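You operate a simulated robot arm through the tools that you are given. There is no shell and no other tool. Be economical: measure what you need, move in short steps, check, and stop when the job is done.

The job below is to be done with a simulated two-armed robot. You get a single attempt, and the scene is never put back.

Task
Fetch the tiny beaker from the bench top above the lids drawer and stand it on the left plate tray. Put the bottle that says "rinse" from the bench top above the lids drawer on the shaker. Take the pad from the bench top above the lids drawer and leave it on the lower shelf of the steel shelving. Open the plates drawer, take the yellow funnel and leave it inside, then shut the drawer. Take the cap off the filtered bottle and lay it down on the bench top with the keyboard. Turn the flow dial to 0.5 ml/min. Put one of the steel shields from the blue mat on the orange block. Open the racks drawer. Any order will do. Set down upright: tiny beaker, bottle.

Only the result counts: the job must be done as asked and must still hold three seconds after the hand-in. Knocking over, shifting, dropping, spilling or breaking anything else fails it. Lids that push on must go on centred and level and be pressed home; caps that screw on are set level and turned clockwise until they are tight.

Robot
Two 7-joint arms with two-finger parallel grippers on one trunk, on a base that drives. Base frame: it is fixed to the floor where the robot stands at the start and does not move with it; the origin is under the middle of the robot, x ahead of it, y to its left, z up. Units: mm, rad, N and s.
The left shoulder is at the start at [81, 182, 1039], the right one opposite. With the tool pointing down near the work surface each hand reaches from about 320 to 760 mm from the robot's upright axis, wherever it stands, measured 20 degrees to its own side. Places, roughly: blue-capped bottle, rinse bottle [1000, 750, 750]; filtered bottle [-3250, -6250, 750]; flow dial [-3200, -5000, 800]; left plate tray (12x14 cm) [420, 660, 760]; lower shelf of the steel shelving [-3800, 400, 600]; orange block (8x8x3 cm) [600, -6400, 800]; pad (6x6x3 cm) [700, 800, 800]; plates drawer [500, 400, 300]; plates drawer inside [500, 400, 300]; racks drawer [-3200, -2500, 600]; shaker [-3600, 2700, 800]; steel shield [250, -5000, 750]; tiny beaker [500, 250, 750]; yellow funnel (12x12x10 cm) [-400, 2600, 800]. Payload 3.91 kg a hand.
The TCP of each hand is the grasp point between the finger pads, 30 mm short of the fingertips. In the tool frame z runs along the fingers and y along their closing line. The gripper opens to 110 mm. The fingers are 20 mm wide and 10 mm thick; the gripper's body (48 by 112 mm) begins 55 mm behind the TCP.
Orientation is told as [roll, pitch, yaw] about the base's x, y, z axes, in that order, counted from this pose: with the fingers straight down and closing along the base's y, the tool's x points along the base's -x, its y along +y and its z along -z.

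Tools
- The arms move only by the tool apply_moves. It takes "left_deltas", "right_deltas" or both (then of equal length, played together; a hand with none holds still); each is a list of rows, each a list of 3 entries, a list of its own where there are three numbers: the shift along the base's x, y, z in cm, then the turn, a rotation vector about the base's x, y, z in rad, then the closure, from 0 (fully open) to 1 (shut). In form: [[[dx, dy, dz], [ax, ay, az], grip], ...]. A call has 1 to 10 rows; each row is the pose to reach, as a shift and turn from the pose commanded when the call began. Rows are played at 5 a second. More than 50 mm and 0.15 rad between two rows, or a gripper value outside its range, and nothing of the call is played. A pose out of reach is approached as far as the arm can. The call stops where the force on the tool passes 40 N (or 10 N more than at its start, if that is more) or the arm is blocked; 0.2 s more then pass. The fingers move at their own pace (about 72 mm/s each) and stop on an object; they squeeze with about 29 N. The grip force told is the motor's: it shows also when the fingers shut on nothing. Time passes only in rows, and 0.2 s behind the last, so rows that repeat a pose let the fingers close. The reply holds the time, the measured pose of the TCP, the force on the tool along the base axes, the opening and the grip force, in the units named above and with some noise, with the torque about the TCP (base axes, N m) and any sound that the robot's microphone picked up.
- Cameras (640 x 400 px; columns grow to the right, rows downward): "scene" is now at [225.6, 43.9, 1243]; the picture's right is [0.47, -0.88, 0.00], its down [-0.33, -0.18, -0.93] and it looks along [0.82, 0.44, -0.37] (base axes); focal length 214 px, centre (320, 200). "left" rides on the left gripper at [72, -17, -103] in its tool frame; the picture's right is [0.23, 0.97, 0.00], its down [-0.76, 0.18, -0.62] and it looks along [-0.61, 0.14, 0.78] (tool axes); focal length 222 px, centre (320, 200). "right" rides on the right gripper at [72, 17, -103] in its tool frame; the picture's right is [-0.23, 0.97, 0.00], its down [-0.76, -0.18, -0.62] and it looks along [-0.61, -0.14, 0.78] (tool axes); focal length 222 px, centre (320, 200). There is no depth. A picture from a camera that has moved, and an enlarged one, comes with that camera's place and axes in the base frame and with its lens.
- snapshot(camera): a new picture of that camera. No time passes.
- raise_lower(by): slides the trunk up (or, below 0, down) by that many mm; the arms and the scene camera ride with it, the base frame stays. It gives what a move gives, with no picture.
- drive_base(legs): drives the robot by 1 to 6 legs, each [ahead, left, turn to the left] in mm, mm and rad, along the robot's own axes; the way and the turn of a leg run together, so that a leg with both is an arc; at most 1500 mm and 3.142 rad a leg. The arms and the cameras ride along, it lands a little off, and it stops where it bumps. It gives what a move gives.
- pan_tilt(pan, tilt): turns the head with the scene camera to pan (to the left, within 1.396 rad either way) and tilt (down, from -0.506 to 1.204), counted from straight ahead of the robot. It gives what a move gives.
- inspect(camera, box): a new picture of the part [left, top, right, bottom] of that camera's present view, enlarged. No time passes.
- finish_job(): hands the job in; it is judged then, once.

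Work in short steps. Places have to be worked out from the pictures, the camera data and where the tool is seen: move nearer, look again, correct. Check each grasp and each placing, and mend what went wrong. You have 217 turns and 208 pictures in all, those below and enlarged ones among them. Open the grippers and draw the arms clear of the work before you hand the job in, unless the task says otherwise.

The tools are called after "Call:" as a command line: name --argument value ..., lists and objects as JSON in quotes. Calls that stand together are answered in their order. apply_moves: Moves the arms, as the interface text tells. Its arguments: {"type":"object","properties":{"left_deltas":{"type":"array","items":{"type":"array"}},"right_deltas":{"type":"array","items":{"type":"array"}}},"required":[]} The other tools are called the same way: raise_lower (by) slides the trunk up or down; drive_base (legs) drives the base; pan_tilt (pan, tilt) turns the head that bears the scene camera; snapshot (camera) takes a picture; inspect (camera, box) takes an enlarged picture of a part of a camera's view; finish_job () hands the job in.

At the start:

```text
t: 0.0
left_tcp_pos: [322.0, 379.0, 1026.8]
left_ee_rot: [0.0, -0.001, 0.0]
left_contact_force: [0.4, -0.4, 0.7]
left_ft_torque: [0.0, 0.0, -0.01]
left_grip_width: 109.8
left_gripper_force: 0.0
right_tcp_pos: [296.6, 49.6, 1094.5]
right_ee_rot: [-0.011, 0.008, -0.007]
right_contact_force: [-0.1, -0.7, 0.3]
right_ft_torque: [-0.01, -0.02, 0.0]
right_grip_width: 109.9
right_gripper_force: 0.0
trunk travel left (down, up): [-300.0, 214.0]
robot x, y, heading: [-1.3, -0.1, 0.001]
head pan, tilt: [1.4, 1.201]
```

scene: 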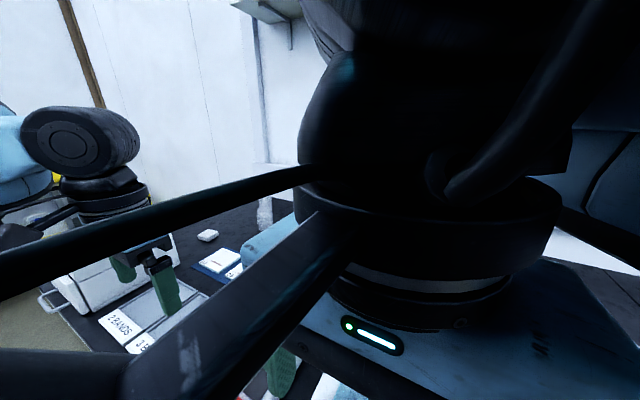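
right: 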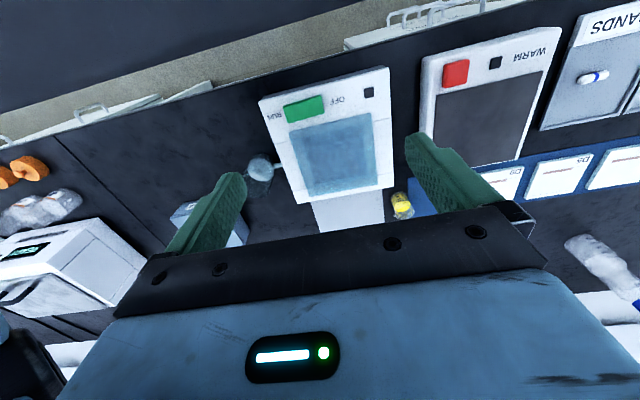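
left: 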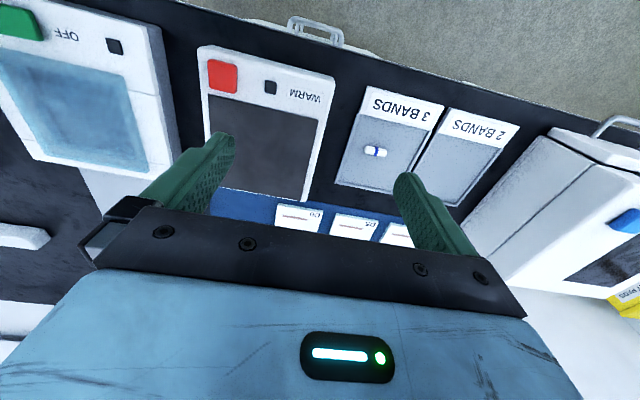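

The pictures show a bench ahead with instruments on it. I turn the head straight ahead and down to look at the bench.

Call:
pan_tilt --pan 0.0 --tilt 0.6

Call:
snapshot --camera "scene"

```text
t: 1.5
left_tcp_pos: [321.9, 378.8, 1028.1]
left_ee_rot: [0.0, 0.0, 0.0]
left_contact_force: [0.9, 0.3, 0.8]
left_ft_torque: [-0.02, 0.05, 0.0]
left_grip_width: 110.4
left_gripper_force: 0.1
right_tcp_pos: [302.5, 48.0, 1093.0]
right_ee_rot: [-0.016, 0.007, -0.022]
right_contact_force: [74.1, -30.6, -34.1]
right_ft_torque: [2.83, 5.22, 1.61]
right_grip_width: 110.0
right_gripper_force: 0.1
trunk travel left (down, up): [-300.0, 214.0]
robot x, y, heading: [0.5, 0.3, 0.0]
head pan, tilt: [0.0, 0.6]
```

```text
204 pictures are left
camera scene: at [230.9, 15.6, 1223.4], right [0.18, -0.98, 0.0], down [-0.55, -0.1, -0.83], along [0.81, 0.14, -0.56], focal length 214 px, centre (320, 200)
```

scene: 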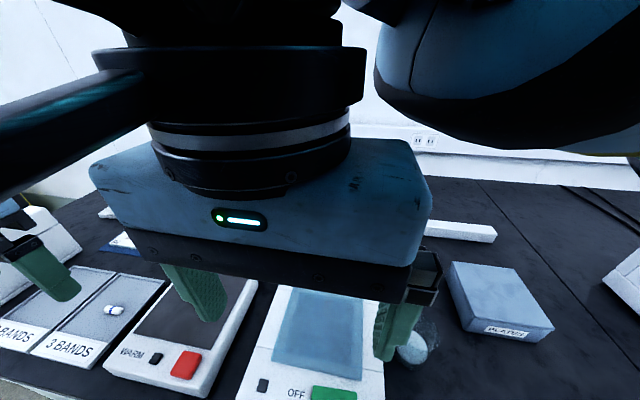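

The head presses against the right hand (74 N). I move the right hand forward and then off to its own side.

Call:
apply_moves --right_deltas '[[[3, 0, 0], [0, 0, 0], 0], [[4, -4, 0], [0, 0, 0], 0], [[4, -9, 0], [0, 0, 0], 0], [[4, -14, -1], [0, 0, 0], 0], [[4, -19, -2], [0, 0, 0], 0], [[3, -24, -3], [0, 0, 0], 0], [[2, -29, -4], [0, 0, 0], 0], [[0, -33, -5], [0, 0, 0], 0], [[0, -36, -5], [0, 0, 0], 0]]'

Call:
snapshot --camera "scene"

```text
refused: row 4 steps farther than a row can; nothing moved
```

```text
203 pictures are left
camera scene: at [230.9, 15.6, 1223.4], right [0.18, -0.98, 0.0], down [-0.55, -0.1, -0.83], along [0.81, 0.14, -0.56], focal length 214 px, centre (320, 200)
```

scene: 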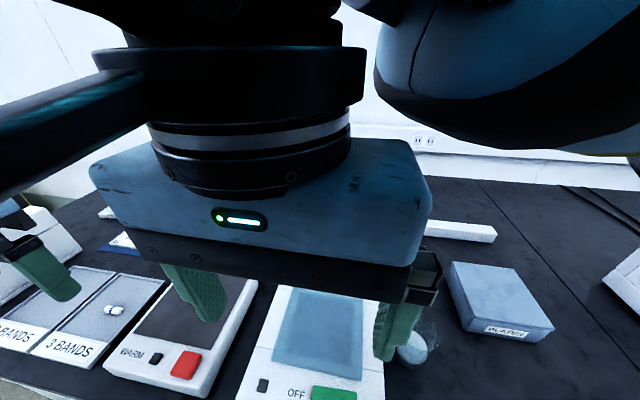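

The step was just over the limit; I use smaller steps.

Call:
apply_moves --right_deltas '[[[3, 0, 0], [0, 0, 0], 0], [[4, -4, 0], [0, 0, 0], 0], [[4, -8.5, 0], [0, 0, 0], 0], [[4, -13, -1], [0, 0, 0], 0], [[4, -17.5, -2], [0, 0, 0], 0], [[3, -22, -3], [0, 0, 0], 0], [[2, -26.5, -4], [0, 0, 0], 0], [[0, -31, -5], [0, 0, 0], 0], [[0, -34, -5], [0, 0, 0], 0]]'

```text
refused: row 8 steps farther than a row can; nothing moved
```

Still one row over 50 mm; shrink it further.

Call:
apply_moves --right_deltas '[[[3, 0, 0], [0, 0, 0], 0], [[4, -4, 0], [0, 0, 0], 0], [[4, -8.5, 0], [0, 0, 0], 0], [[4, -13, -1], [0, 0, 0], 0], [[4, -17.5, -2], [0, 0, 0], 0], [[3, -22, -3], [0, 0, 0], 0], [[2, -26, -4], [0, 0, 0], 0], [[1, -30, -5], [0, 0, 0], 0], [[0, -34, -5], [0, 0, 0], 0]]'

Call:
snapshot --camera "scene"

```text
t: 3.5
left_tcp_pos: [320.4, 376.8, 1028.8]
left_ee_rot: [0.0, 0.001, 0.001]
left_contact_force: [-0.4, 0.2, 0.5]
left_ft_torque: [0.02, -0.02, 0.01]
left_grip_width: 109.9
left_gripper_force: 0.1
right_tcp_pos: [293.3, -289.2, 1044.2]
right_ee_rot: [-0.011, 0.007, -0.005]
right_contact_force: [-0.9, 0.3, -0.2]
right_ft_torque: [0.01, -0.04, 0.02]
right_grip_width: 110.0
right_gripper_force: 0.1
trunk travel left (down, up): [-300.0, 214.0]
robot x, y, heading: [-0.3, 0.1, 0.002]
head pan, tilt: [0.0, 0.6]
```

```text
202 pictures are left
camera scene: at [231.2, -0.8, 1223.2], right [0.0, -1.0, 0.0], down [-0.56, 0.0, -0.83], along [0.83, 0.0, -0.56], focal length 214 px, centre (320, 200)
```

scene: 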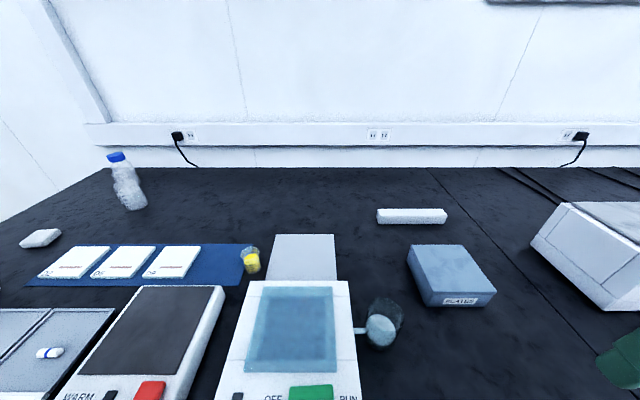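

The view is now clear. I look left for the trays, bottles, pad and beaker, and then lower at the drawers.

Call:
pan_tilt --pan 0.7 --tilt 0.7

Call:
snapshot --camera "scene"

Call:
snapshot --camera "left"

Call:
snapshot --camera "right"

```text
t: 4.6
left_tcp_pos: [321.5, 378.4, 1026.3]
left_ee_rot: [-0.001, -0.001, 0.001]
left_contact_force: [0.4, 0.2, 0.0]
left_ft_torque: [-0.01, 0.0, 0.0]
left_grip_width: 110.1
left_gripper_force: 0.1
right_tcp_pos: [294.9, -287.0, 1044.2]
right_ee_rot: [-0.009, 0.006, -0.008]
right_contact_force: [-0.2, -0.4, 0.3]
right_ft_torque: [-0.02, 0.0, -0.01]
right_grip_width: 110.0
right_gripper_force: 0.0
trunk travel left (down, up): [-300.0, 214.0]
robot x, y, heading: [-2.5, 2.6, -0.002]
head pan, tilt: [0.7, 0.7]
```

```text
201 pictures are left
camera scene: at [208.9, 54.7, 1214.3], right [0.64, -0.77, 0.0], down [-0.49, -0.41, -0.77], along [0.59, 0.49, -0.64], focal length 214 px, centre (320, 200)
```

scene: 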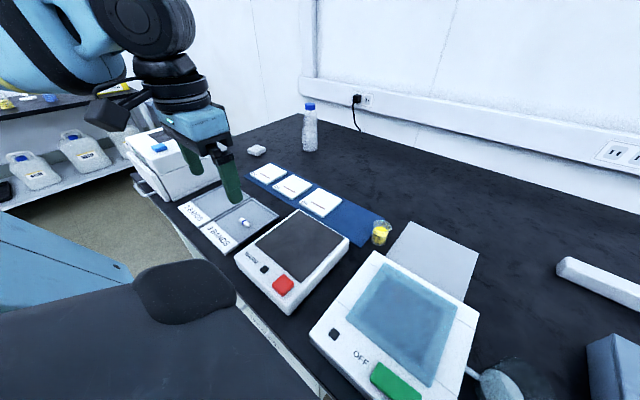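

```text
200 pictures are left
camera left: at [249.1, 362.0, 1129.6], right [-0.23, 0.97, 0.0], down [0.76, 0.18, 0.62], along [0.61, 0.14, -0.78], focal length 222 px, centre (320, 200)
```

left: 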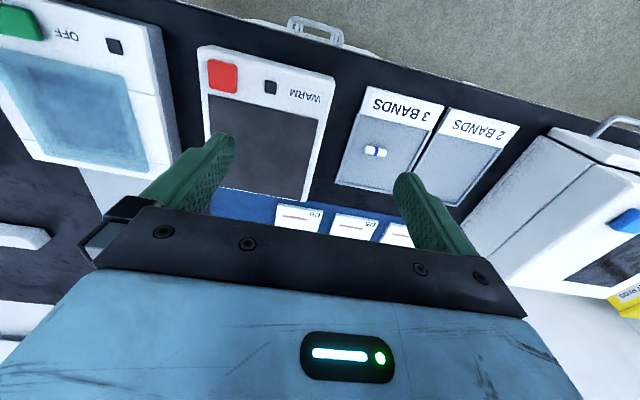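

```text
199 pictures are left
camera right: at [224.5, -270.2, 1148.8], right [0.23, 0.97, -0.01], down [0.77, -0.18, 0.62], along [0.6, -0.15, -0.79], focal length 222 px, centre (320, 200)
```

right: 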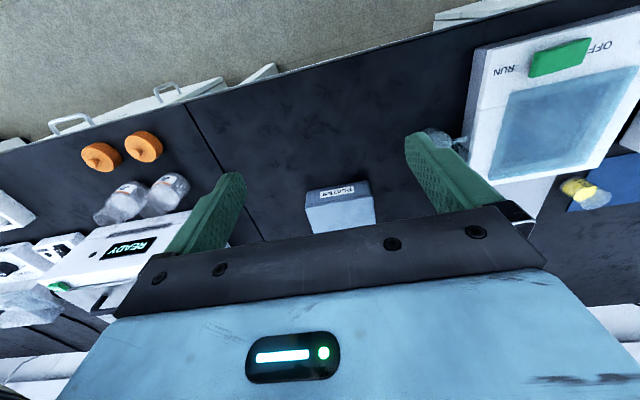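

I enlarge the bottle/pad area and the beaker-like things to tell which is which.

Call:
inspect --camera "scene" --box '[240, 90, 400, 190]'

Call:
inspect --camera "scene" --box '[340, 200, 560, 400]'

Call:
inspect --camera "scene" --box '[120, 130, 300, 260]'

```text
4.00 times, centred on (320, 140) of scene
camera zoom: at [208.9, 54.7, 1214.3], right [0.64, -0.77, 0.0], down [-0.49, -0.41, -0.77], along [0.59, 0.49, -0.64], focal length 858 px, centre (320, 440)
```

zoom: 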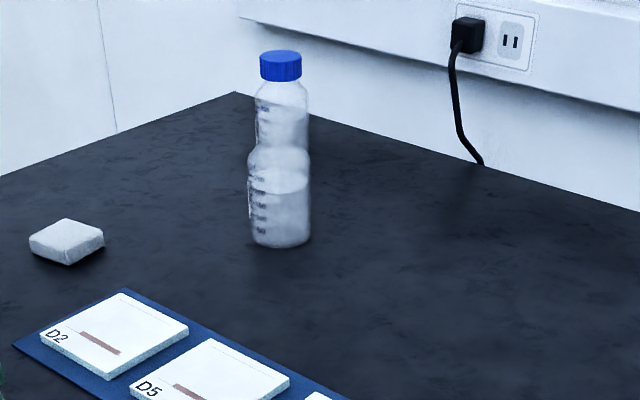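

```text
2.00 times, centred on (450, 300) of scene
camera zoom: at [208.9, 54.7, 1214.3], right [0.64, -0.77, 0.0], down [-0.49, -0.41, -0.77], along [0.59, 0.49, -0.64], focal length 429 px, centre (60, 0)
```

zoom: 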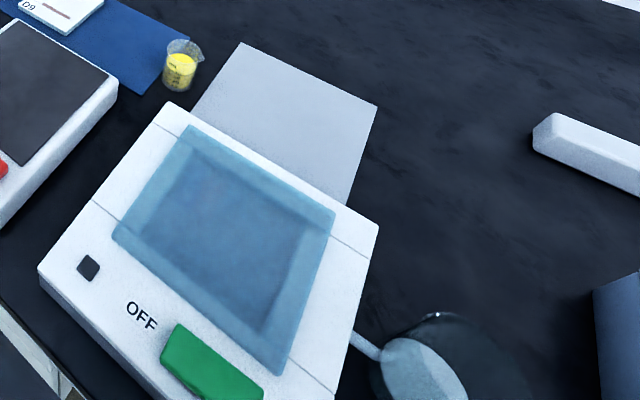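

```text
3.08 times, centred on (210, 195) of scene
camera zoom: at [208.9, 54.7, 1214.3], right [0.64, -0.77, 0.0], down [-0.49, -0.41, -0.77], along [0.59, 0.49, -0.64], focal length 660 px, centre (658, 215)
```

zoom: 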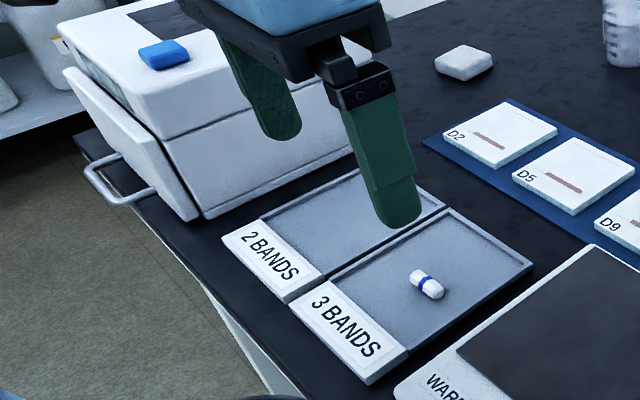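

The yellow-filled beaker is the tiny one, near (616,187); the left tray is "2 BANDS" near (410,640); the pad is near (697,839) and the bottle near (869,663). I drive 150 mm left to bring beaker and tray within the left hand's reach.

Call:
drive_base --legs '[[0, 150, 0]]'

Call:
pan_tilt --pan 0.2 --tilt 0.8

Call:
snapshot --camera "scene"

```text
t: 6.5
left_tcp_pos: [321.4, 525.3, 1026.7]
left_ee_rot: [0.0, 0.0, -0.001]
left_contact_force: [1.3, 0.2, -0.2]
left_ft_torque: [-0.01, -0.01, -0.01]
left_grip_width: 110.0
left_gripper_force: 0.0
right_tcp_pos: [296.7, -140.4, 1044.2]
right_ee_rot: [-0.01, 0.006, -0.007]
right_contact_force: [0.6, 0.1, 0.4]
right_ft_torque: [0.0, 0.02, -0.02]
right_grip_width: 110.1
right_gripper_force: 0.0
trunk travel left (down, up): [-300.0, 214.0]
robot x, y, heading: [2.6, 144.5, -0.004]
head pan, tilt: [0.7, 0.7]
```

```text
t: 7.5
left_tcp_pos: [321.6, 525.0, 1026.9]
left_ee_rot: [0.0, -0.001, -0.001]
left_contact_force: [-0.4, -0.6, -0.1]
left_ft_torque: [0.03, -0.04, 0.04]
left_grip_width: 110.1
left_gripper_force: 0.1
right_tcp_pos: [294.1, -141.9, 1044.9]
right_ee_rot: [-0.011, 0.006, -0.007]
right_contact_force: [-0.5, -0.4, -0.5]
right_ft_torque: [0.01, 0.01, 0.0]
right_grip_width: 110.0
right_gripper_force: 0.1
trunk travel left (down, up): [-300.0, 214.0]
robot x, y, heading: [3.0, 149.3, 0.003]
head pan, tilt: [0.201, 0.799]
```

```text
195 pictures are left
camera scene: at [222.9, 163.4, 1206.1], right [0.2, -0.98, 0.0], down [-0.7, -0.14, -0.7], along [0.68, 0.14, -0.72], focal length 214 px, centre (320, 200)
```

scene: 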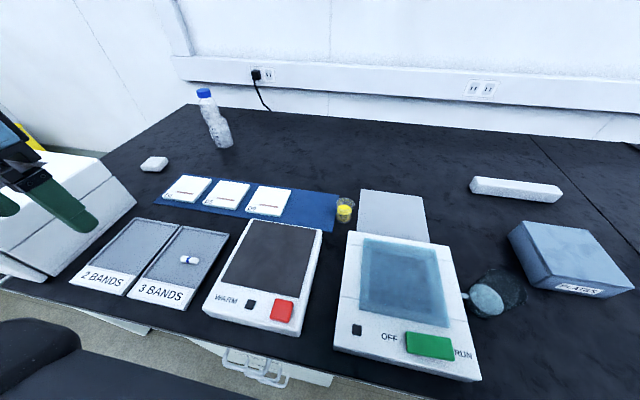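

The beaker stands near (598,175). I bring the left hand above it, still high, and look through its camera.

Call:
apply_moves --left_deltas '[[[2.7, -3.4, -0.5], [0, 0, 0], 0], [[5.4, -6.8, -1], [0, 0, 0], 0], [[8.1, -10.2, -1.5], [0, 0, 0], 0], [[10.8, -13.6, -2], [0, 0, 0], 0], [[13.5, -17, -3], [0, 0, 0], 0], [[16.2, -20.4, -4], [0, 0, 0], 0], [[18.9, -23.8, -5], [0, 0, 0], 0], [[21.6, -27.2, -6], [0, 0, 0], 0], [[24.3, -30.6, -7.5], [0, 0, 0], 0], [[27.2, -34.2, -9], [0, 0, 0], 0]]'

Call:
snapshot --camera "left"

Call:
snapshot --camera "scene"

```text
t: 9.7
left_tcp_pos: [511.4, 290.0, 980.6]
left_ee_rot: [-0.001, 0.001, 0.001]
left_contact_force: [0.0, 1.2, 0.3]
left_ft_torque: [0.02, 0.01, 0.0]
left_grip_width: 110.0
left_gripper_force: 0.0
left hand out of reach, approached as far as the arm can: row 7, 8, 9, 10
right_tcp_pos: [295.3, -140.9, 1044.1]
right_ee_rot: [-0.009, 0.007, -0.007]
right_contact_force: [0.1, 0.3, 0.8]
right_ft_torque: [-0.02, -0.01, -0.01]
right_grip_width: 109.8
right_gripper_force: 0.1
trunk travel left (down, up): [-300.0, 214.0]
robot x, y, heading: [0.2, 146.7, -0.004]
head pan, tilt: [0.201, 0.799]
```

```text
194 pictures are left
camera left: at [438.5, 273.8, 1082.6], right [-0.23, 0.97, 0.0], down [0.76, 0.18, 0.62], along [0.61, 0.14, -0.78], focal length 222 px, centre (320, 200)
```

left: 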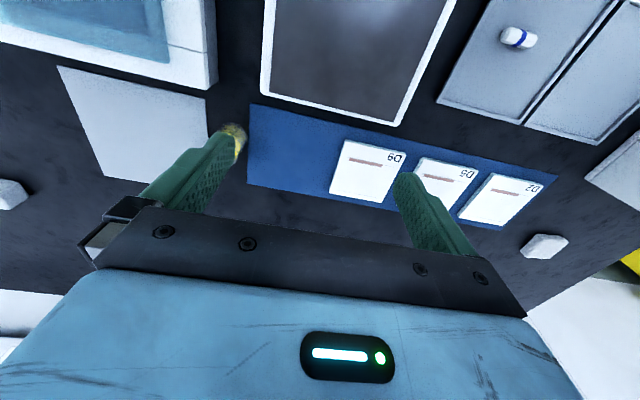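

```text
193 pictures are left
camera scene: at [222.8, 163.3, 1206.1], right [0.2, -0.98, 0.0], down [-0.7, -0.14, -0.7], along [0.68, 0.14, -0.72], focal length 214 px, centre (320, 200)
```

scene: 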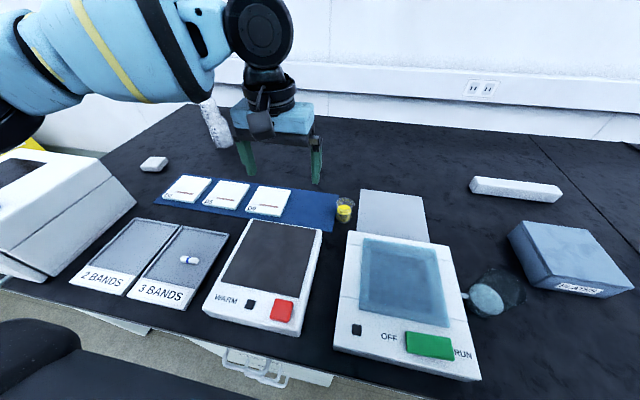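

The arm's reach at this height ran out. I lower the hand, which should let it reach the commanded spot, and check where it goes.

Call:
apply_moves --left_deltas '[[[0, 0, -2], [0, 0, 0], 0], [[0, 0, -4], [0, 0, 0], 0]]'

```text
t: 10.3
left_tcp_pos: [511.8, 290.4, 940.2]
left_ee_rot: [0.0, 0.002, 0.002]
left_contact_force: [0.3, -0.6, -0.6]
left_ft_torque: [0.0, -0.02, 0.01]
left_grip_width: 110.1
left_gripper_force: 0.0
right_tcp_pos: [295.4, -139.8, 1044.8]
right_ee_rot: [-0.011, 0.007, -0.007]
right_contact_force: [0.1, -0.5, -0.8]
right_ft_torque: [0.0, -0.02, -0.01]
right_grip_width: 110.2
right_gripper_force: 0.0
trunk travel left (down, up): [-300.0, 214.0]
robot x, y, heading: [3.3, 147.4, -0.003]
head pan, tilt: [0.201, 0.799]
```

Commands follow the actual pose. Now over to the beaker at (593,183), z 880.

Call:
apply_moves --left_deltas '[[[2, -2.7, -2], [0, 0, 0], 0], [[4, -5.4, -4], [0, 0, 0], 0], [[6, -8, -5], [0, 0, 0], 0], [[8.1, -10.7, -6], [0, 0, 0], 0]]'

Call:
snapshot --camera "left"

Call:
inspect --camera "scene" --box '[240, 100, 440, 260]'

```text
t: 11.3
left_tcp_pos: [518.7, 288.5, 934.6]
left_ee_rot: [0.0, 0.001, -0.002]
left_contact_force: [-0.4, 1.2, 0.5]
left_ft_torque: [0.01, 0.03, 0.01]
left_grip_width: 109.9
left_gripper_force: 0.1
left hand out of reach, approached as far as the arm can: row 1, 2, 3, 4
right_tcp_pos: [293.8, -141.3, 1045.1]
right_ee_rot: [-0.011, 0.007, -0.008]
right_contact_force: [0.5, 0.0, -1.0]
right_ft_torque: [0.01, 0.04, 0.0]
right_grip_width: 110.2
right_gripper_force: 0.0
trunk travel left (down, up): [-300.0, 214.0]
robot x, y, heading: [0.9, 147.7, -0.003]
head pan, tilt: [0.201, 0.799]
```

```text
192 pictures are left
camera left: at [445.9, 271.7, 1037.7], right [-0.23, 0.97, 0.0], down [0.76, 0.18, 0.62], along [0.61, 0.14, -0.78], focal length 222 px, centre (320, 200)
```

left: 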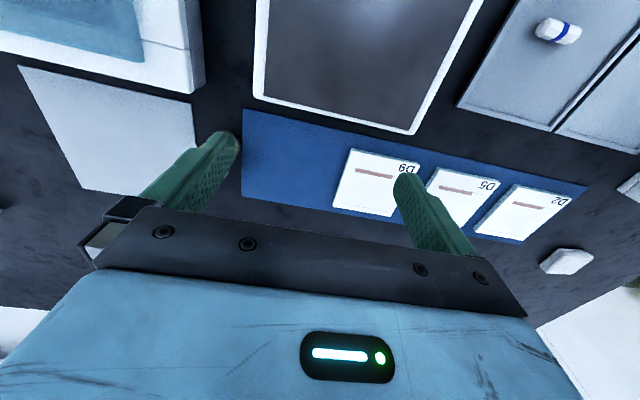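

```text
2.50 times, centred on (340, 180) of scene
camera zoom: at [222.9, 163.2, 1206.1], right [0.2, -0.98, 0.0], down [-0.7, -0.14, -0.7], along [0.68, 0.14, -0.72], focal length 536 px, centre (270, 250)
```

zoom: 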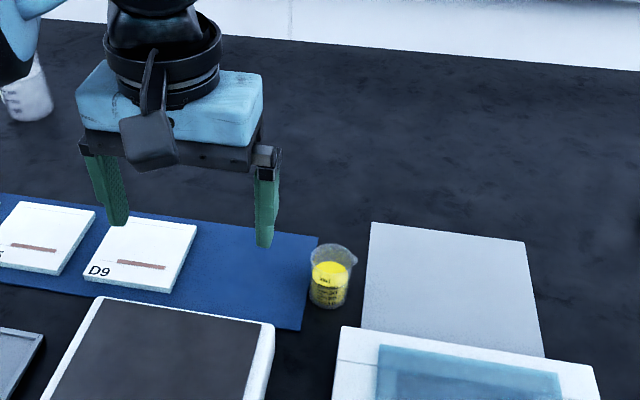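

From here the beaker lies too far inward for the left arm. I drive 170 mm back to the right and check.

Call:
drive_base --legs '[[0, -170, 0]]'

Call:
apply_moves --left_deltas '[[[2.5, 2, -1], [0, 0, 0], 0], [[5, 4, -2], [0, 0, 0], 0], [[7.5, 6.2, -3], [0, 0, 0], 0]]'

Call:
snapshot --camera "left"

Call:
snapshot --camera "scene"

```text
t: 13.4
left_tcp_pos: [517.2, 115.2, 935.5]
left_ee_rot: [0.0, 0.0, -0.003]
left_contact_force: [-0.1, -1.4, -0.2]
left_ft_torque: [0.01, 0.02, -0.05]
left_grip_width: 110.0
left_gripper_force: 0.0
right_tcp_pos: [294.4, -314.1, 1044.3]
right_ee_rot: [-0.009, 0.006, -0.007]
right_contact_force: [0.0, -0.6, -0.4]
right_ft_torque: [0.0, 0.02, 0.01]
right_grip_width: 110.1
right_gripper_force: 0.1
trunk travel left (down, up): [-300.0, 214.0]
robot x, y, heading: [-3.9, -21.6, 0.002]
head pan, tilt: [0.201, 0.799]
```

```text
t: 14.2
left_tcp_pos: [593.8, 181.0, 904.4]
left_ee_rot: [0.001, 0.001, 0.001]
left_contact_force: [-0.4, 1.2, 0.3]
left_ft_torque: [0.01, 0.01, 0.03]
left_grip_width: 110.0
left_gripper_force: 0.1
right_tcp_pos: [296.0, -312.5, 1044.7]
right_ee_rot: [-0.011, 0.009, -0.008]
right_contact_force: [0.0, 0.1, 0.1]
right_ft_torque: [0.0, 0.01, -0.01]
right_grip_width: 109.9
right_gripper_force: 0.2
trunk travel left (down, up): [-300.0, 214.0]
robot x, y, heading: [2.0, -24.4, 0.0]
head pan, tilt: [0.201, 0.799]
```

```text
190 pictures are left
camera left: at [521.8, 163.4, 1007.9], right [-0.23, 0.97, 0.0], down [0.76, 0.18, 0.62], along [0.61, 0.14, -0.78], focal length 222 px, centre (320, 200)
```

left: 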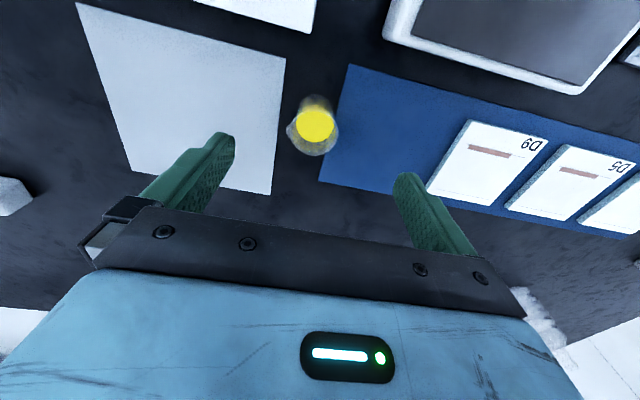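

```text
189 pictures are left
camera scene: at [223.2, -8.5, 1206.0], right [0.2, -0.98, 0.0], down [-0.7, -0.14, -0.7], along [0.68, 0.14, -0.72], focal length 214 px, centre (320, 200)
```

scene: 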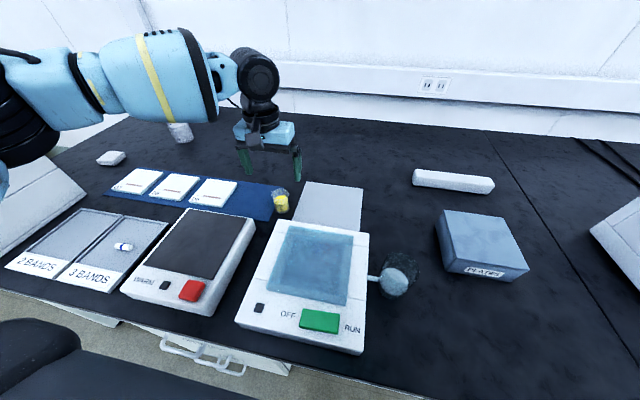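

The beaker centre is estimated at about (612,179). I shift there and come down 60 mm for a better look.

Call:
apply_moves --left_deltas '[[[1.8, -0.2, -3], [0, 0, 0], 0], [[1.8, -0.2, -6], [0, 0, 0], 0]]'

Call:
snapshot --camera "left"

Call:
inspect --camera "scene" --box '[200, 120, 360, 220]'

```text
t: 14.8
left_tcp_pos: [610.1, 183.6, 854.6]
left_ee_rot: [-0.001, 0.001, 0.0]
left_contact_force: [-0.4, -1.0, -0.2]
left_ft_torque: [0.02, 0.01, -0.03]
left_grip_width: 109.9
left_gripper_force: 0.1
left hand out of reach, approached as far as the arm can: row 1, 2
right_tcp_pos: [294.9, -313.2, 1045.4]
right_ee_rot: [-0.01, 0.007, -0.008]
right_contact_force: [0.2, -0.1, -0.3]
right_ft_torque: [0.01, 0.0, -0.01]
right_grip_width: 110.1
right_gripper_force: 0.0
trunk travel left (down, up): [-300.0, 214.0]
robot x, y, heading: [0.8, -26.6, -0.003]
head pan, tilt: [0.201, 0.799]
```

```text
188 pictures are left
camera left: at [537.7, 168.5, 956.9], right [-0.23, 0.97, 0.0], down [0.76, 0.18, 0.62], along [0.61, 0.14, -0.78], focal length 222 px, centre (320, 200)
```

left: 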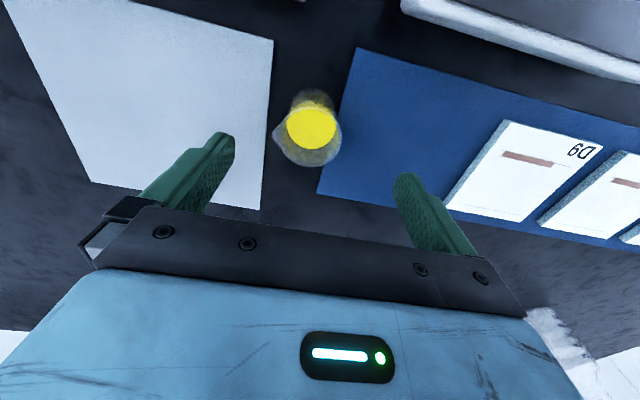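

```text
4.00 times, centred on (280, 170) of scene
camera zoom: at [222.6, -9.0, 1206.1], right [0.2, -0.98, 0.0], down [-0.7, -0.14, -0.7], along [0.68, 0.14, -0.72], focal length 858 px, centre (480, 320)
```

zoom: 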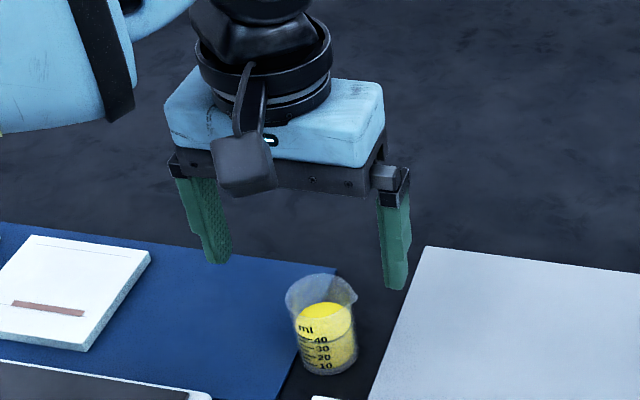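

The beaker axis is about (604,178), its rim near z 807. I go down in steps to z≈790 with the fingers either side.

Call:
apply_moves --left_deltas '[[[-0.5, -0.5, -2], [0, 0, 0], 0], [[-0.6, -0.5, -4], [0, 0, 0], 0]]'

Call:
snapshot --camera "left"

Call:
inspect --camera "scene" --box '[200, 120, 360, 220]'

```text
t: 15.4
left_tcp_pos: [603.6, 180.4, 816.0]
left_ee_rot: [-0.001, 0.0, -0.001]
left_contact_force: [-0.5, 0.6, -0.9]
left_ft_torque: [0.0, 0.03, 0.0]
left_grip_width: 110.1
left_gripper_force: 0.1
right_tcp_pos: [295.0, -312.9, 1045.0]
right_ee_rot: [-0.01, 0.009, -0.008]
right_contact_force: [-0.5, -0.2, -0.6]
right_ft_torque: [0.03, 0.01, -0.03]
right_grip_width: 110.1
right_gripper_force: 0.0
trunk travel left (down, up): [-300.0, 214.0]
robot x, y, heading: [-3.8, -23.7, -0.002]
head pan, tilt: [0.201, 0.799]
```

```text
186 pictures are left
camera left: at [531.5, 163.4, 917.9], right [-0.23, 0.97, 0.0], down [0.76, 0.18, 0.62], along [0.61, 0.14, -0.78], focal length 222 px, centre (320, 200)
```

left: 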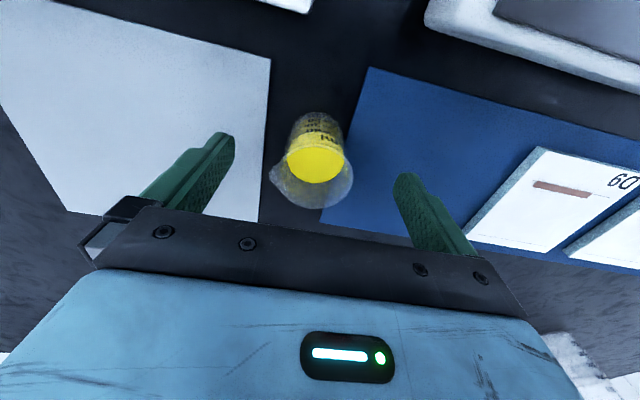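

```text
4.00 times, centred on (280, 170) of scene
camera zoom: at [222.9, -8.8, 1206.0], right [0.2, -0.98, 0.0], down [-0.7, -0.14, -0.7], along [0.68, 0.14, -0.72], focal length 858 px, centre (480, 320)
```

zoom: 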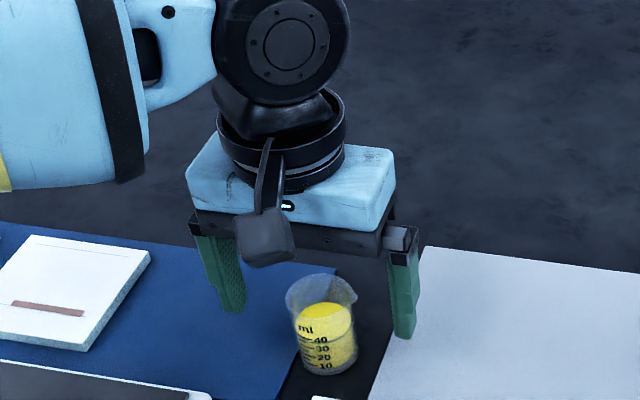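

The liquid surface is nearer z 795, x about 600. I go down to z 792, centred at (600,177), and close.

Call:
apply_moves --left_deltas '[[[-0.3, -0.3, -1.2], [0, 0, 0], 0], [[-0.3, -0.3, -2.4], [0, 0, 0], 0]]'

Call:
inspect --camera "scene" --box '[200, 120, 360, 220]'

Call:
snapshot --camera "left"

```text
t: 16.0
left_tcp_pos: [602.4, 177.9, 790.2]
left_ee_rot: [0.0, 0.0, 0.001]
left_contact_force: [0.3, -0.6, -0.8]
left_ft_torque: [0.02, 0.01, 0.02]
left_grip_width: 110.0
left_gripper_force: 0.0
right_tcp_pos: [295.7, -312.4, 1044.3]
right_ee_rot: [-0.011, 0.01, -0.007]
right_contact_force: [0.7, -0.2, 0.2]
right_ft_torque: [-0.01, 0.0, 0.05]
right_grip_width: 110.0
right_gripper_force: 0.1
trunk travel left (down, up): [-300.0, 214.0]
robot x, y, heading: [1.2, -27.6, -0.002]
head pan, tilt: [0.201, 0.799]
```

```text
4.00 times, centred on (280, 170) of scene
camera zoom: at [222.9, -8.8, 1206.0], right [0.2, -0.98, 0.0], down [-0.7, -0.14, -0.7], along [0.68, 0.14, -0.72], focal length 858 px, centre (480, 320)
```

zoom: 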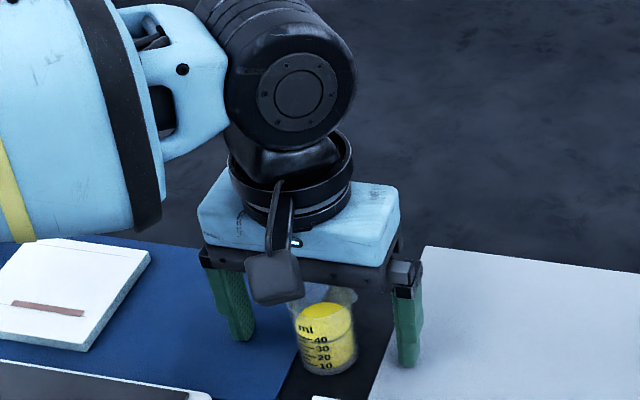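

```text
183 pictures are left
camera left: at [529.2, 161.7, 892.9], right [-0.23, 0.97, 0.0], down [0.76, 0.18, 0.62], along [0.61, 0.14, -0.78], focal length 222 px, centre (320, 200)
```

left: 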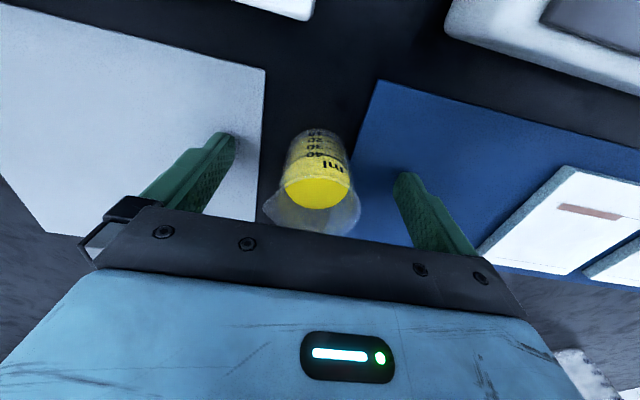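

The fingers straddle the beaker well centred. I close.

Call:
apply_moves --left_deltas '[[[0, 0, 0], [0, 0, 0], 0.5], [[0, 0, 0], [0, 0, 0], 1], [[0, 0, 0], [0, 0, 0], 1], [[0, 0, 0], [0, 0, 0], 1], [[0, 0, 0], [0, 0, 0], 1], [[0, 0, 0.5], [0, 0, 0], 1]]'

Call:
snapshot --camera "left"

```text
t: 17.4
left_tcp_pos: [600.7, 178.8, 795.9]
left_ee_rot: [0.001, -0.001, 0.001]
left_contact_force: [0.2, 0.0, 0.1]
left_ft_torque: [0.01, -0.01, 0.0]
left_grip_width: 41.4
left_gripper_force: 29.2
right_tcp_pos: [294.0, -312.5, 1044.5]
right_ee_rot: [-0.011, 0.008, -0.006]
right_contact_force: [-0.3, 0.5, -0.1]
right_ft_torque: [0.0, -0.02, 0.02]
right_grip_width: 110.0
right_gripper_force: 0.0
trunk travel left (down, up): [-300.0, 214.0]
robot x, y, heading: [-1.1, -21.3, 0.004]
head pan, tilt: [0.201, 0.799]
```

```text
182 pictures are left
camera left: at [528.5, 162.4, 898.1], right [-0.23, 0.97, 0.0], down [0.76, 0.18, 0.62], along [0.61, 0.14, -0.78], focal length 222 px, centre (320, 200)
```

left: 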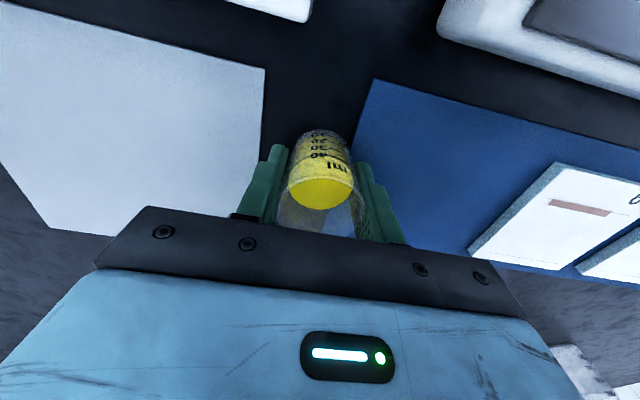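

Gripped at 41 mm. I lift and draw it back toward the robot.

Call:
apply_moves --left_deltas '[[[0, 0, 2], [0, 0, 0], 1], [[-1, 0, 4], [0, 0, 0], 1], [[-2.5, 0.5, 6], [0, 0, 0], 1], [[-4, 1, 8], [0, 0, 0], 1], [[-6, 2, 9.5], [0, 0, 0], 1], [[-8, 4, 11], [0, 0, 0], 1], [[-10, 6, 12], [0, 0, 0], 1], [[-12, 8, 13], [0, 0, 0], 1], [[-14, 10, 14], [0, 0, 0], 1]]'

Call:
drive_base --legs '[[0, 200, 0]]'

Call:
pan_tilt --pan 0.6 --tilt 0.8

Call:
snapshot --camera "scene"

Call:
snapshot --camera "left"

```text
t: 19.4
left_tcp_pos: [457.0, 277.8, 935.3]
left_ee_rot: [-0.002, 0.0, 0.0]
left_contact_force: [-0.5, 0.8, 0.3]
left_ft_torque: [0.0, -0.02, 0.04]
left_grip_width: 41.3
left_gripper_force: 28.9
right_tcp_pos: [294.7, -314.0, 1044.0]
right_ee_rot: [-0.011, 0.007, -0.006]
right_contact_force: [-0.3, -0.7, 0.1]
right_ft_torque: [0.03, 0.0, 0.0]
right_grip_width: 110.0
right_gripper_force: 0.0
trunk travel left (down, up): [-300.0, 214.0]
robot x, y, heading: [-2.7, -25.4, 0.001]
head pan, tilt: [0.201, 0.799]
```

```text
t: 21.8
left_tcp_pos: [457.6, 478.0, 935.5]
left_ee_rot: [-0.001, 0.002, -0.001]
left_contact_force: [-0.1, 0.2, 0.2]
left_ft_torque: [0.03, -0.01, -0.02]
left_grip_width: 41.2
left_gripper_force: 28.9
right_tcp_pos: [295.6, -113.3, 1045.2]
right_ee_rot: [-0.011, 0.006, -0.005]
right_contact_force: [-0.2, -0.4, -0.4]
right_ft_torque: [-0.03, 0.0, 0.03]
right_grip_width: 109.9
right_gripper_force: 0.0
trunk travel left (down, up): [-300.0, 214.0]
robot x, y, heading: [-1.7, 174.3, -0.004]
head pan, tilt: [0.201, 0.799]
```

```text
t: 22.7
left_tcp_pos: [458.8, 477.0, 935.0]
left_ee_rot: [0.002, -0.001, 0.003]
left_contact_force: [-1.2, 0.2, -0.5]
left_ft_torque: [-0.01, -0.01, -0.01]
left_grip_width: 41.2
left_gripper_force: 29.1
right_tcp_pos: [295.3, -112.4, 1044.7]
right_ee_rot: [-0.011, 0.009, -0.005]
right_contact_force: [-0.4, 0.0, -0.5]
right_ft_torque: [0.02, -0.02, 0.01]
right_grip_width: 110.1
right_gripper_force: 0.0
trunk travel left (down, up): [-300.0, 214.0]
robot x, y, heading: [0.3, 177.7, -0.0]
head pan, tilt: [0.6, 0.799]
```

```text
181 pictures are left
camera scene: at [210.4, 220.1, 1206.1], right [0.56, -0.83, 0.0], down [-0.59, -0.4, -0.7], along [0.58, 0.39, -0.72], focal length 214 px, centre (320, 200)
```

scene: 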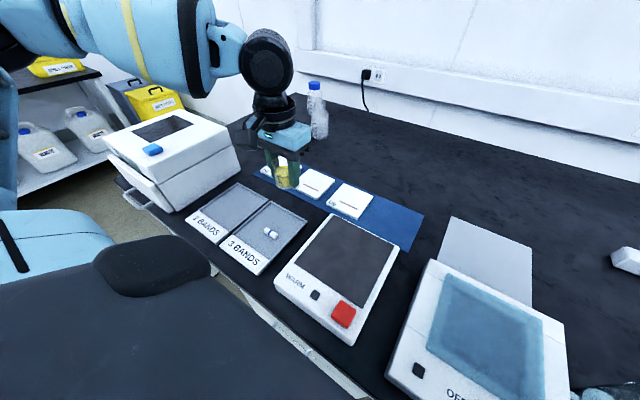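

```text
180 pictures are left
camera left: at [385.6, 461.3, 1037.9], right [-0.23, 0.97, 0.0], down [0.76, 0.18, 0.62], along [0.61, 0.14, -0.78], focal length 222 px, centre (320, 200)
```

left: 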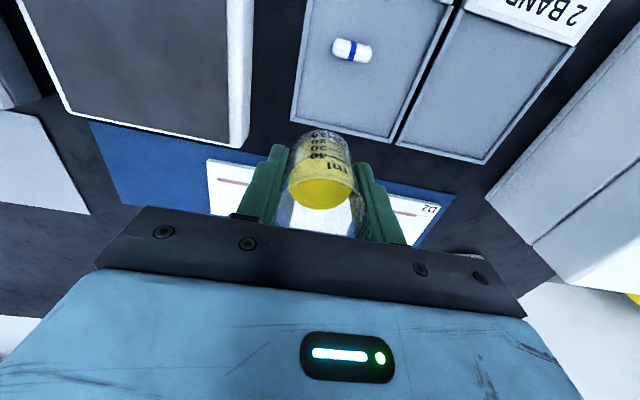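

The tray centre works out at (405,655). I carry the beaker over it at z≈860.

Call:
apply_moves --left_deltas '[[[-1, 3.5, -0.5], [0, 0, 0], 1], [[-2, 7, -1], [0, 0, 0], 1], [[-3, 10.5, -2], [0, 0, 0], 1], [[-4, 14, -4], [0, 0, 0], 1], [[-5.2, 17.4, -6], [0, 0, 0], 1], [[-5.2, 17.4, -8], [0, 0, 0], 1]]'

Call:
snapshot --camera "left"

Call:
inspect --camera "scene" --box '[130, 130, 330, 290]'

```text
t: 24.1
left_tcp_pos: [406.4, 651.2, 855.0]
left_ee_rot: [-0.001, 0.001, 0.0]
left_contact_force: [0.7, -0.5, -1.0]
left_ft_torque: [0.03, 0.0, -0.02]
left_grip_width: 41.1
left_gripper_force: 28.8
right_tcp_pos: [295.8, -114.2, 1043.9]
right_ee_rot: [-0.01, 0.007, -0.005]
right_contact_force: [0.1, -1.0, -0.2]
right_ft_torque: [0.01, -0.01, 0.04]
right_grip_width: 110.2
right_gripper_force: 0.0
trunk travel left (down, up): [-300.0, 214.0]
robot x, y, heading: [2.1, 178.1, 0.002]
head pan, tilt: [0.6, 0.799]
```

```text
179 pictures are left
camera left: at [334.9, 635.4, 958.4], right [-0.23, 0.97, 0.0], down [0.76, 0.18, 0.62], along [0.61, 0.14, -0.78], focal length 222 px, centre (320, 200)
```

left: 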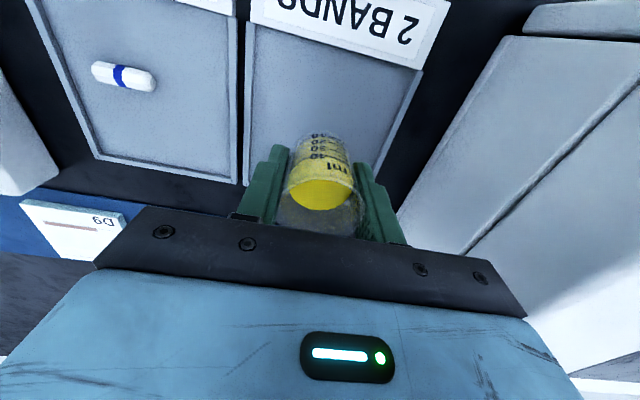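

```text
2.50 times, centred on (230, 210) of scene
camera zoom: at [210.7, 219.7, 1206.0], right [0.56, -0.83, 0.0], down [-0.59, -0.4, -0.7], along [0.57, 0.39, -0.72], focal length 536 px, centre (545, 175)
```

zoom: 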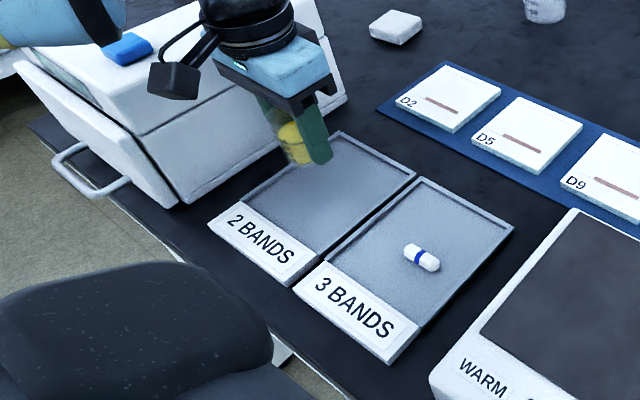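

The beaker is over the tray. I lower in steps: first to z≈802.

Call:
apply_moves --left_deltas '[[[0, 0.3, -2], [0, 0, 0], 1], [[0, 0.3, -4], [0, 0, 0], 1], [[0, 0.3, -5.2], [0, 0, 0], 1]]'

Call:
apply_moves --left_deltas '[[[0, 0, -0.2], [0, 0, 0], 1], [[0, 0, -0.4], [0, 0, 0], 1]]'

Call:
inspect --camera "scene" --box '[170, 140, 290, 260]'

```text
t: 24.9
left_tcp_pos: [406.1, 654.0, 805.3]
left_ee_rot: [0.0, -0.001, 0.002]
left_contact_force: [0.0, -0.5, -0.6]
left_ft_torque: [0.01, -0.02, -0.01]
left_grip_width: 41.3
left_gripper_force: 28.7
right_tcp_pos: [296.2, -114.2, 1045.1]
right_ee_rot: [-0.009, 0.007, -0.005]
right_contact_force: [0.3, 0.4, -0.3]
right_ft_torque: [-0.01, 0.01, -0.04]
right_grip_width: 110.0
right_gripper_force: 0.0
trunk travel left (down, up): [-300.0, 214.0]
robot x, y, heading: [-0.1, 173.8, -0.001]
head pan, tilt: [0.6, 0.799]
```

```text
t: 25.5
left_tcp_pos: [407.4, 653.9, 799.3]
left_ee_rot: [0.002, 0.0, -0.001]
left_contact_force: [-0.2, 0.5, -0.4]
left_ft_torque: [-0.02, 0.01, 0.02]
left_grip_width: 41.6
left_gripper_force: 29.4
right_tcp_pos: [296.3, -113.6, 1044.2]
right_ee_rot: [-0.011, 0.007, -0.005]
right_contact_force: [-0.9, 0.2, -0.2]
right_ft_torque: [-0.02, -0.01, -0.03]
right_grip_width: 110.1
right_gripper_force: 0.0
trunk travel left (down, up): [-300.0, 214.0]
robot x, y, heading: [1.2, 175.2, 0.001]
head pan, tilt: [0.6, 0.799]
```

```text
3.33 times, centred on (230, 200) of scene
camera zoom: at [210.4, 220.2, 1206.1], right [0.57, -0.82, 0.0], down [-0.59, -0.41, -0.7], along [0.58, 0.39, -0.72], focal length 715 px, centre (620, 200)
```

zoom: 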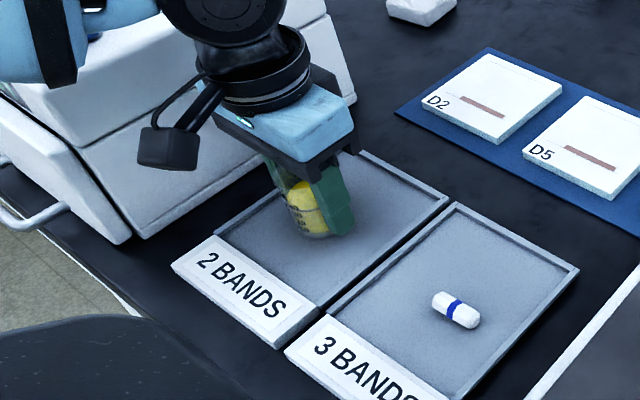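

Nearly down, no contact yet. I lower in 2 mm steps until a push shows.

Call:
apply_moves --left_deltas '[[[0, 0, -0.15], [0, 0, 0], 1], [[0, 0, -0.3], [0, 0, 0], 1], [[0, 0, -0.3], [0, 0, 0], 1]]'

Call:
apply_moves --left_deltas '[[[0, 0, -0.15], [0, 0, 0], 1], [[0, 0, -0.15], [0, 0, 0], 1]]'

```text
t: 26.3
left_tcp_pos: [407.2, 654.2, 797.4]
left_ee_rot: [0.0, 0.001, 0.0]
left_contact_force: [-0.7, 0.3, 0.0]
left_ft_torque: [0.01, -0.03, -0.01]
left_grip_width: 41.1
left_gripper_force: 28.6
right_tcp_pos: [295.4, -115.4, 1044.7]
right_ee_rot: [-0.009, 0.008, -0.006]
right_contact_force: [-1.2, 0.6, -0.1]
right_ft_torque: [0.01, 0.01, 0.0]
right_grip_width: 110.0
right_gripper_force: 0.1
trunk travel left (down, up): [-300.0, 214.0]
robot x, y, heading: [-1.4, 172.2, -0.002]
head pan, tilt: [0.6, 0.799]
```

```text
t: 26.9
left_tcp_pos: [407.2, 654.3, 796.3]
left_ee_rot: [0.002, -0.003, 0.0]
left_contact_force: [-1.7, 4.7, 14.2]
left_ft_torque: [0.06, 0.26, -0.01]
left_grip_width: 41.3
left_gripper_force: 29.4
right_tcp_pos: [293.3, -114.7, 1044.9]
right_ee_rot: [-0.009, 0.008, -0.004]
right_contact_force: [-0.3, 0.8, -0.2]
right_ft_torque: [-0.03, -0.03, -0.03]
right_grip_width: 110.1
right_gripper_force: 0.0
trunk travel left (down, up): [-300.0, 214.0]
robot x, y, heading: [-1.1, 176.6, 0.002]
head pan, tilt: [0.6, 0.799]
```

It rests on the tray (14 N up). I ease off, open gently and go straight up.

Call:
apply_moves --left_deltas '[[[0, 0, 0.1], [0, 0, 0], 0.55], [[0, 0, 0.1], [0, 0, 0], 0.4], [[0, 0, 0.1], [0, 0, 0], 0.2], [[0, 0, 0.1], [0, 0, 0], 0.2], [[0, 0, 3], [0, 0, 0], 0.2], [[0, 0, 7], [0, 0, 0], 0.2], [[0, 0, 11], [0, 0, 0], 0.2], [[3, -4, 11.5], [0, 0, 0], 0.2], [[5, -7.5, 12], [0, 0, 0], 0.2]]'

Call:
snapshot --camera "left"

Call:
inspect --camera "scene" --box '[170, 80, 330, 260]'

```text
refused: row 8 steps farther than a row can; nothing moved
```

```text
176 pictures are left
camera left: at [333.6, 638.2, 898.5], right [-0.23, 0.97, 0.0], down [0.76, 0.18, 0.63], along [0.61, 0.14, -0.78], focal length 222 px, centre (320, 200)
```

left: 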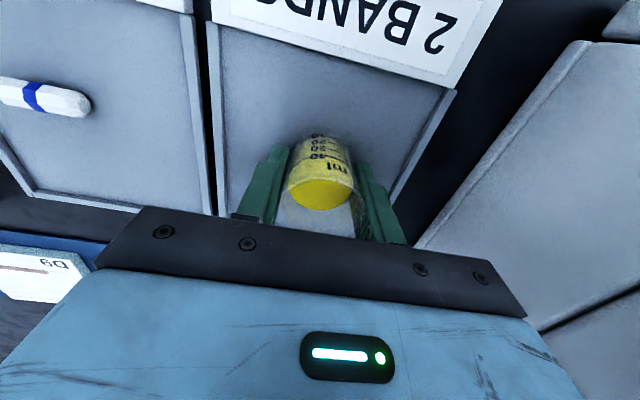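

```text
2.22 times, centred on (250, 170) of scene
camera zoom: at [209.3, 219.7, 1206.4], right [0.57, -0.82, 0.0], down [-0.59, -0.41, -0.7], along [0.58, 0.39, -0.72], focal length 477 px, centre (476, 267)
```

zoom: 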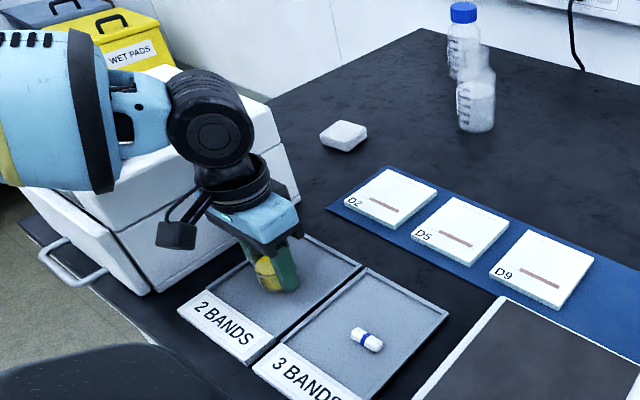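

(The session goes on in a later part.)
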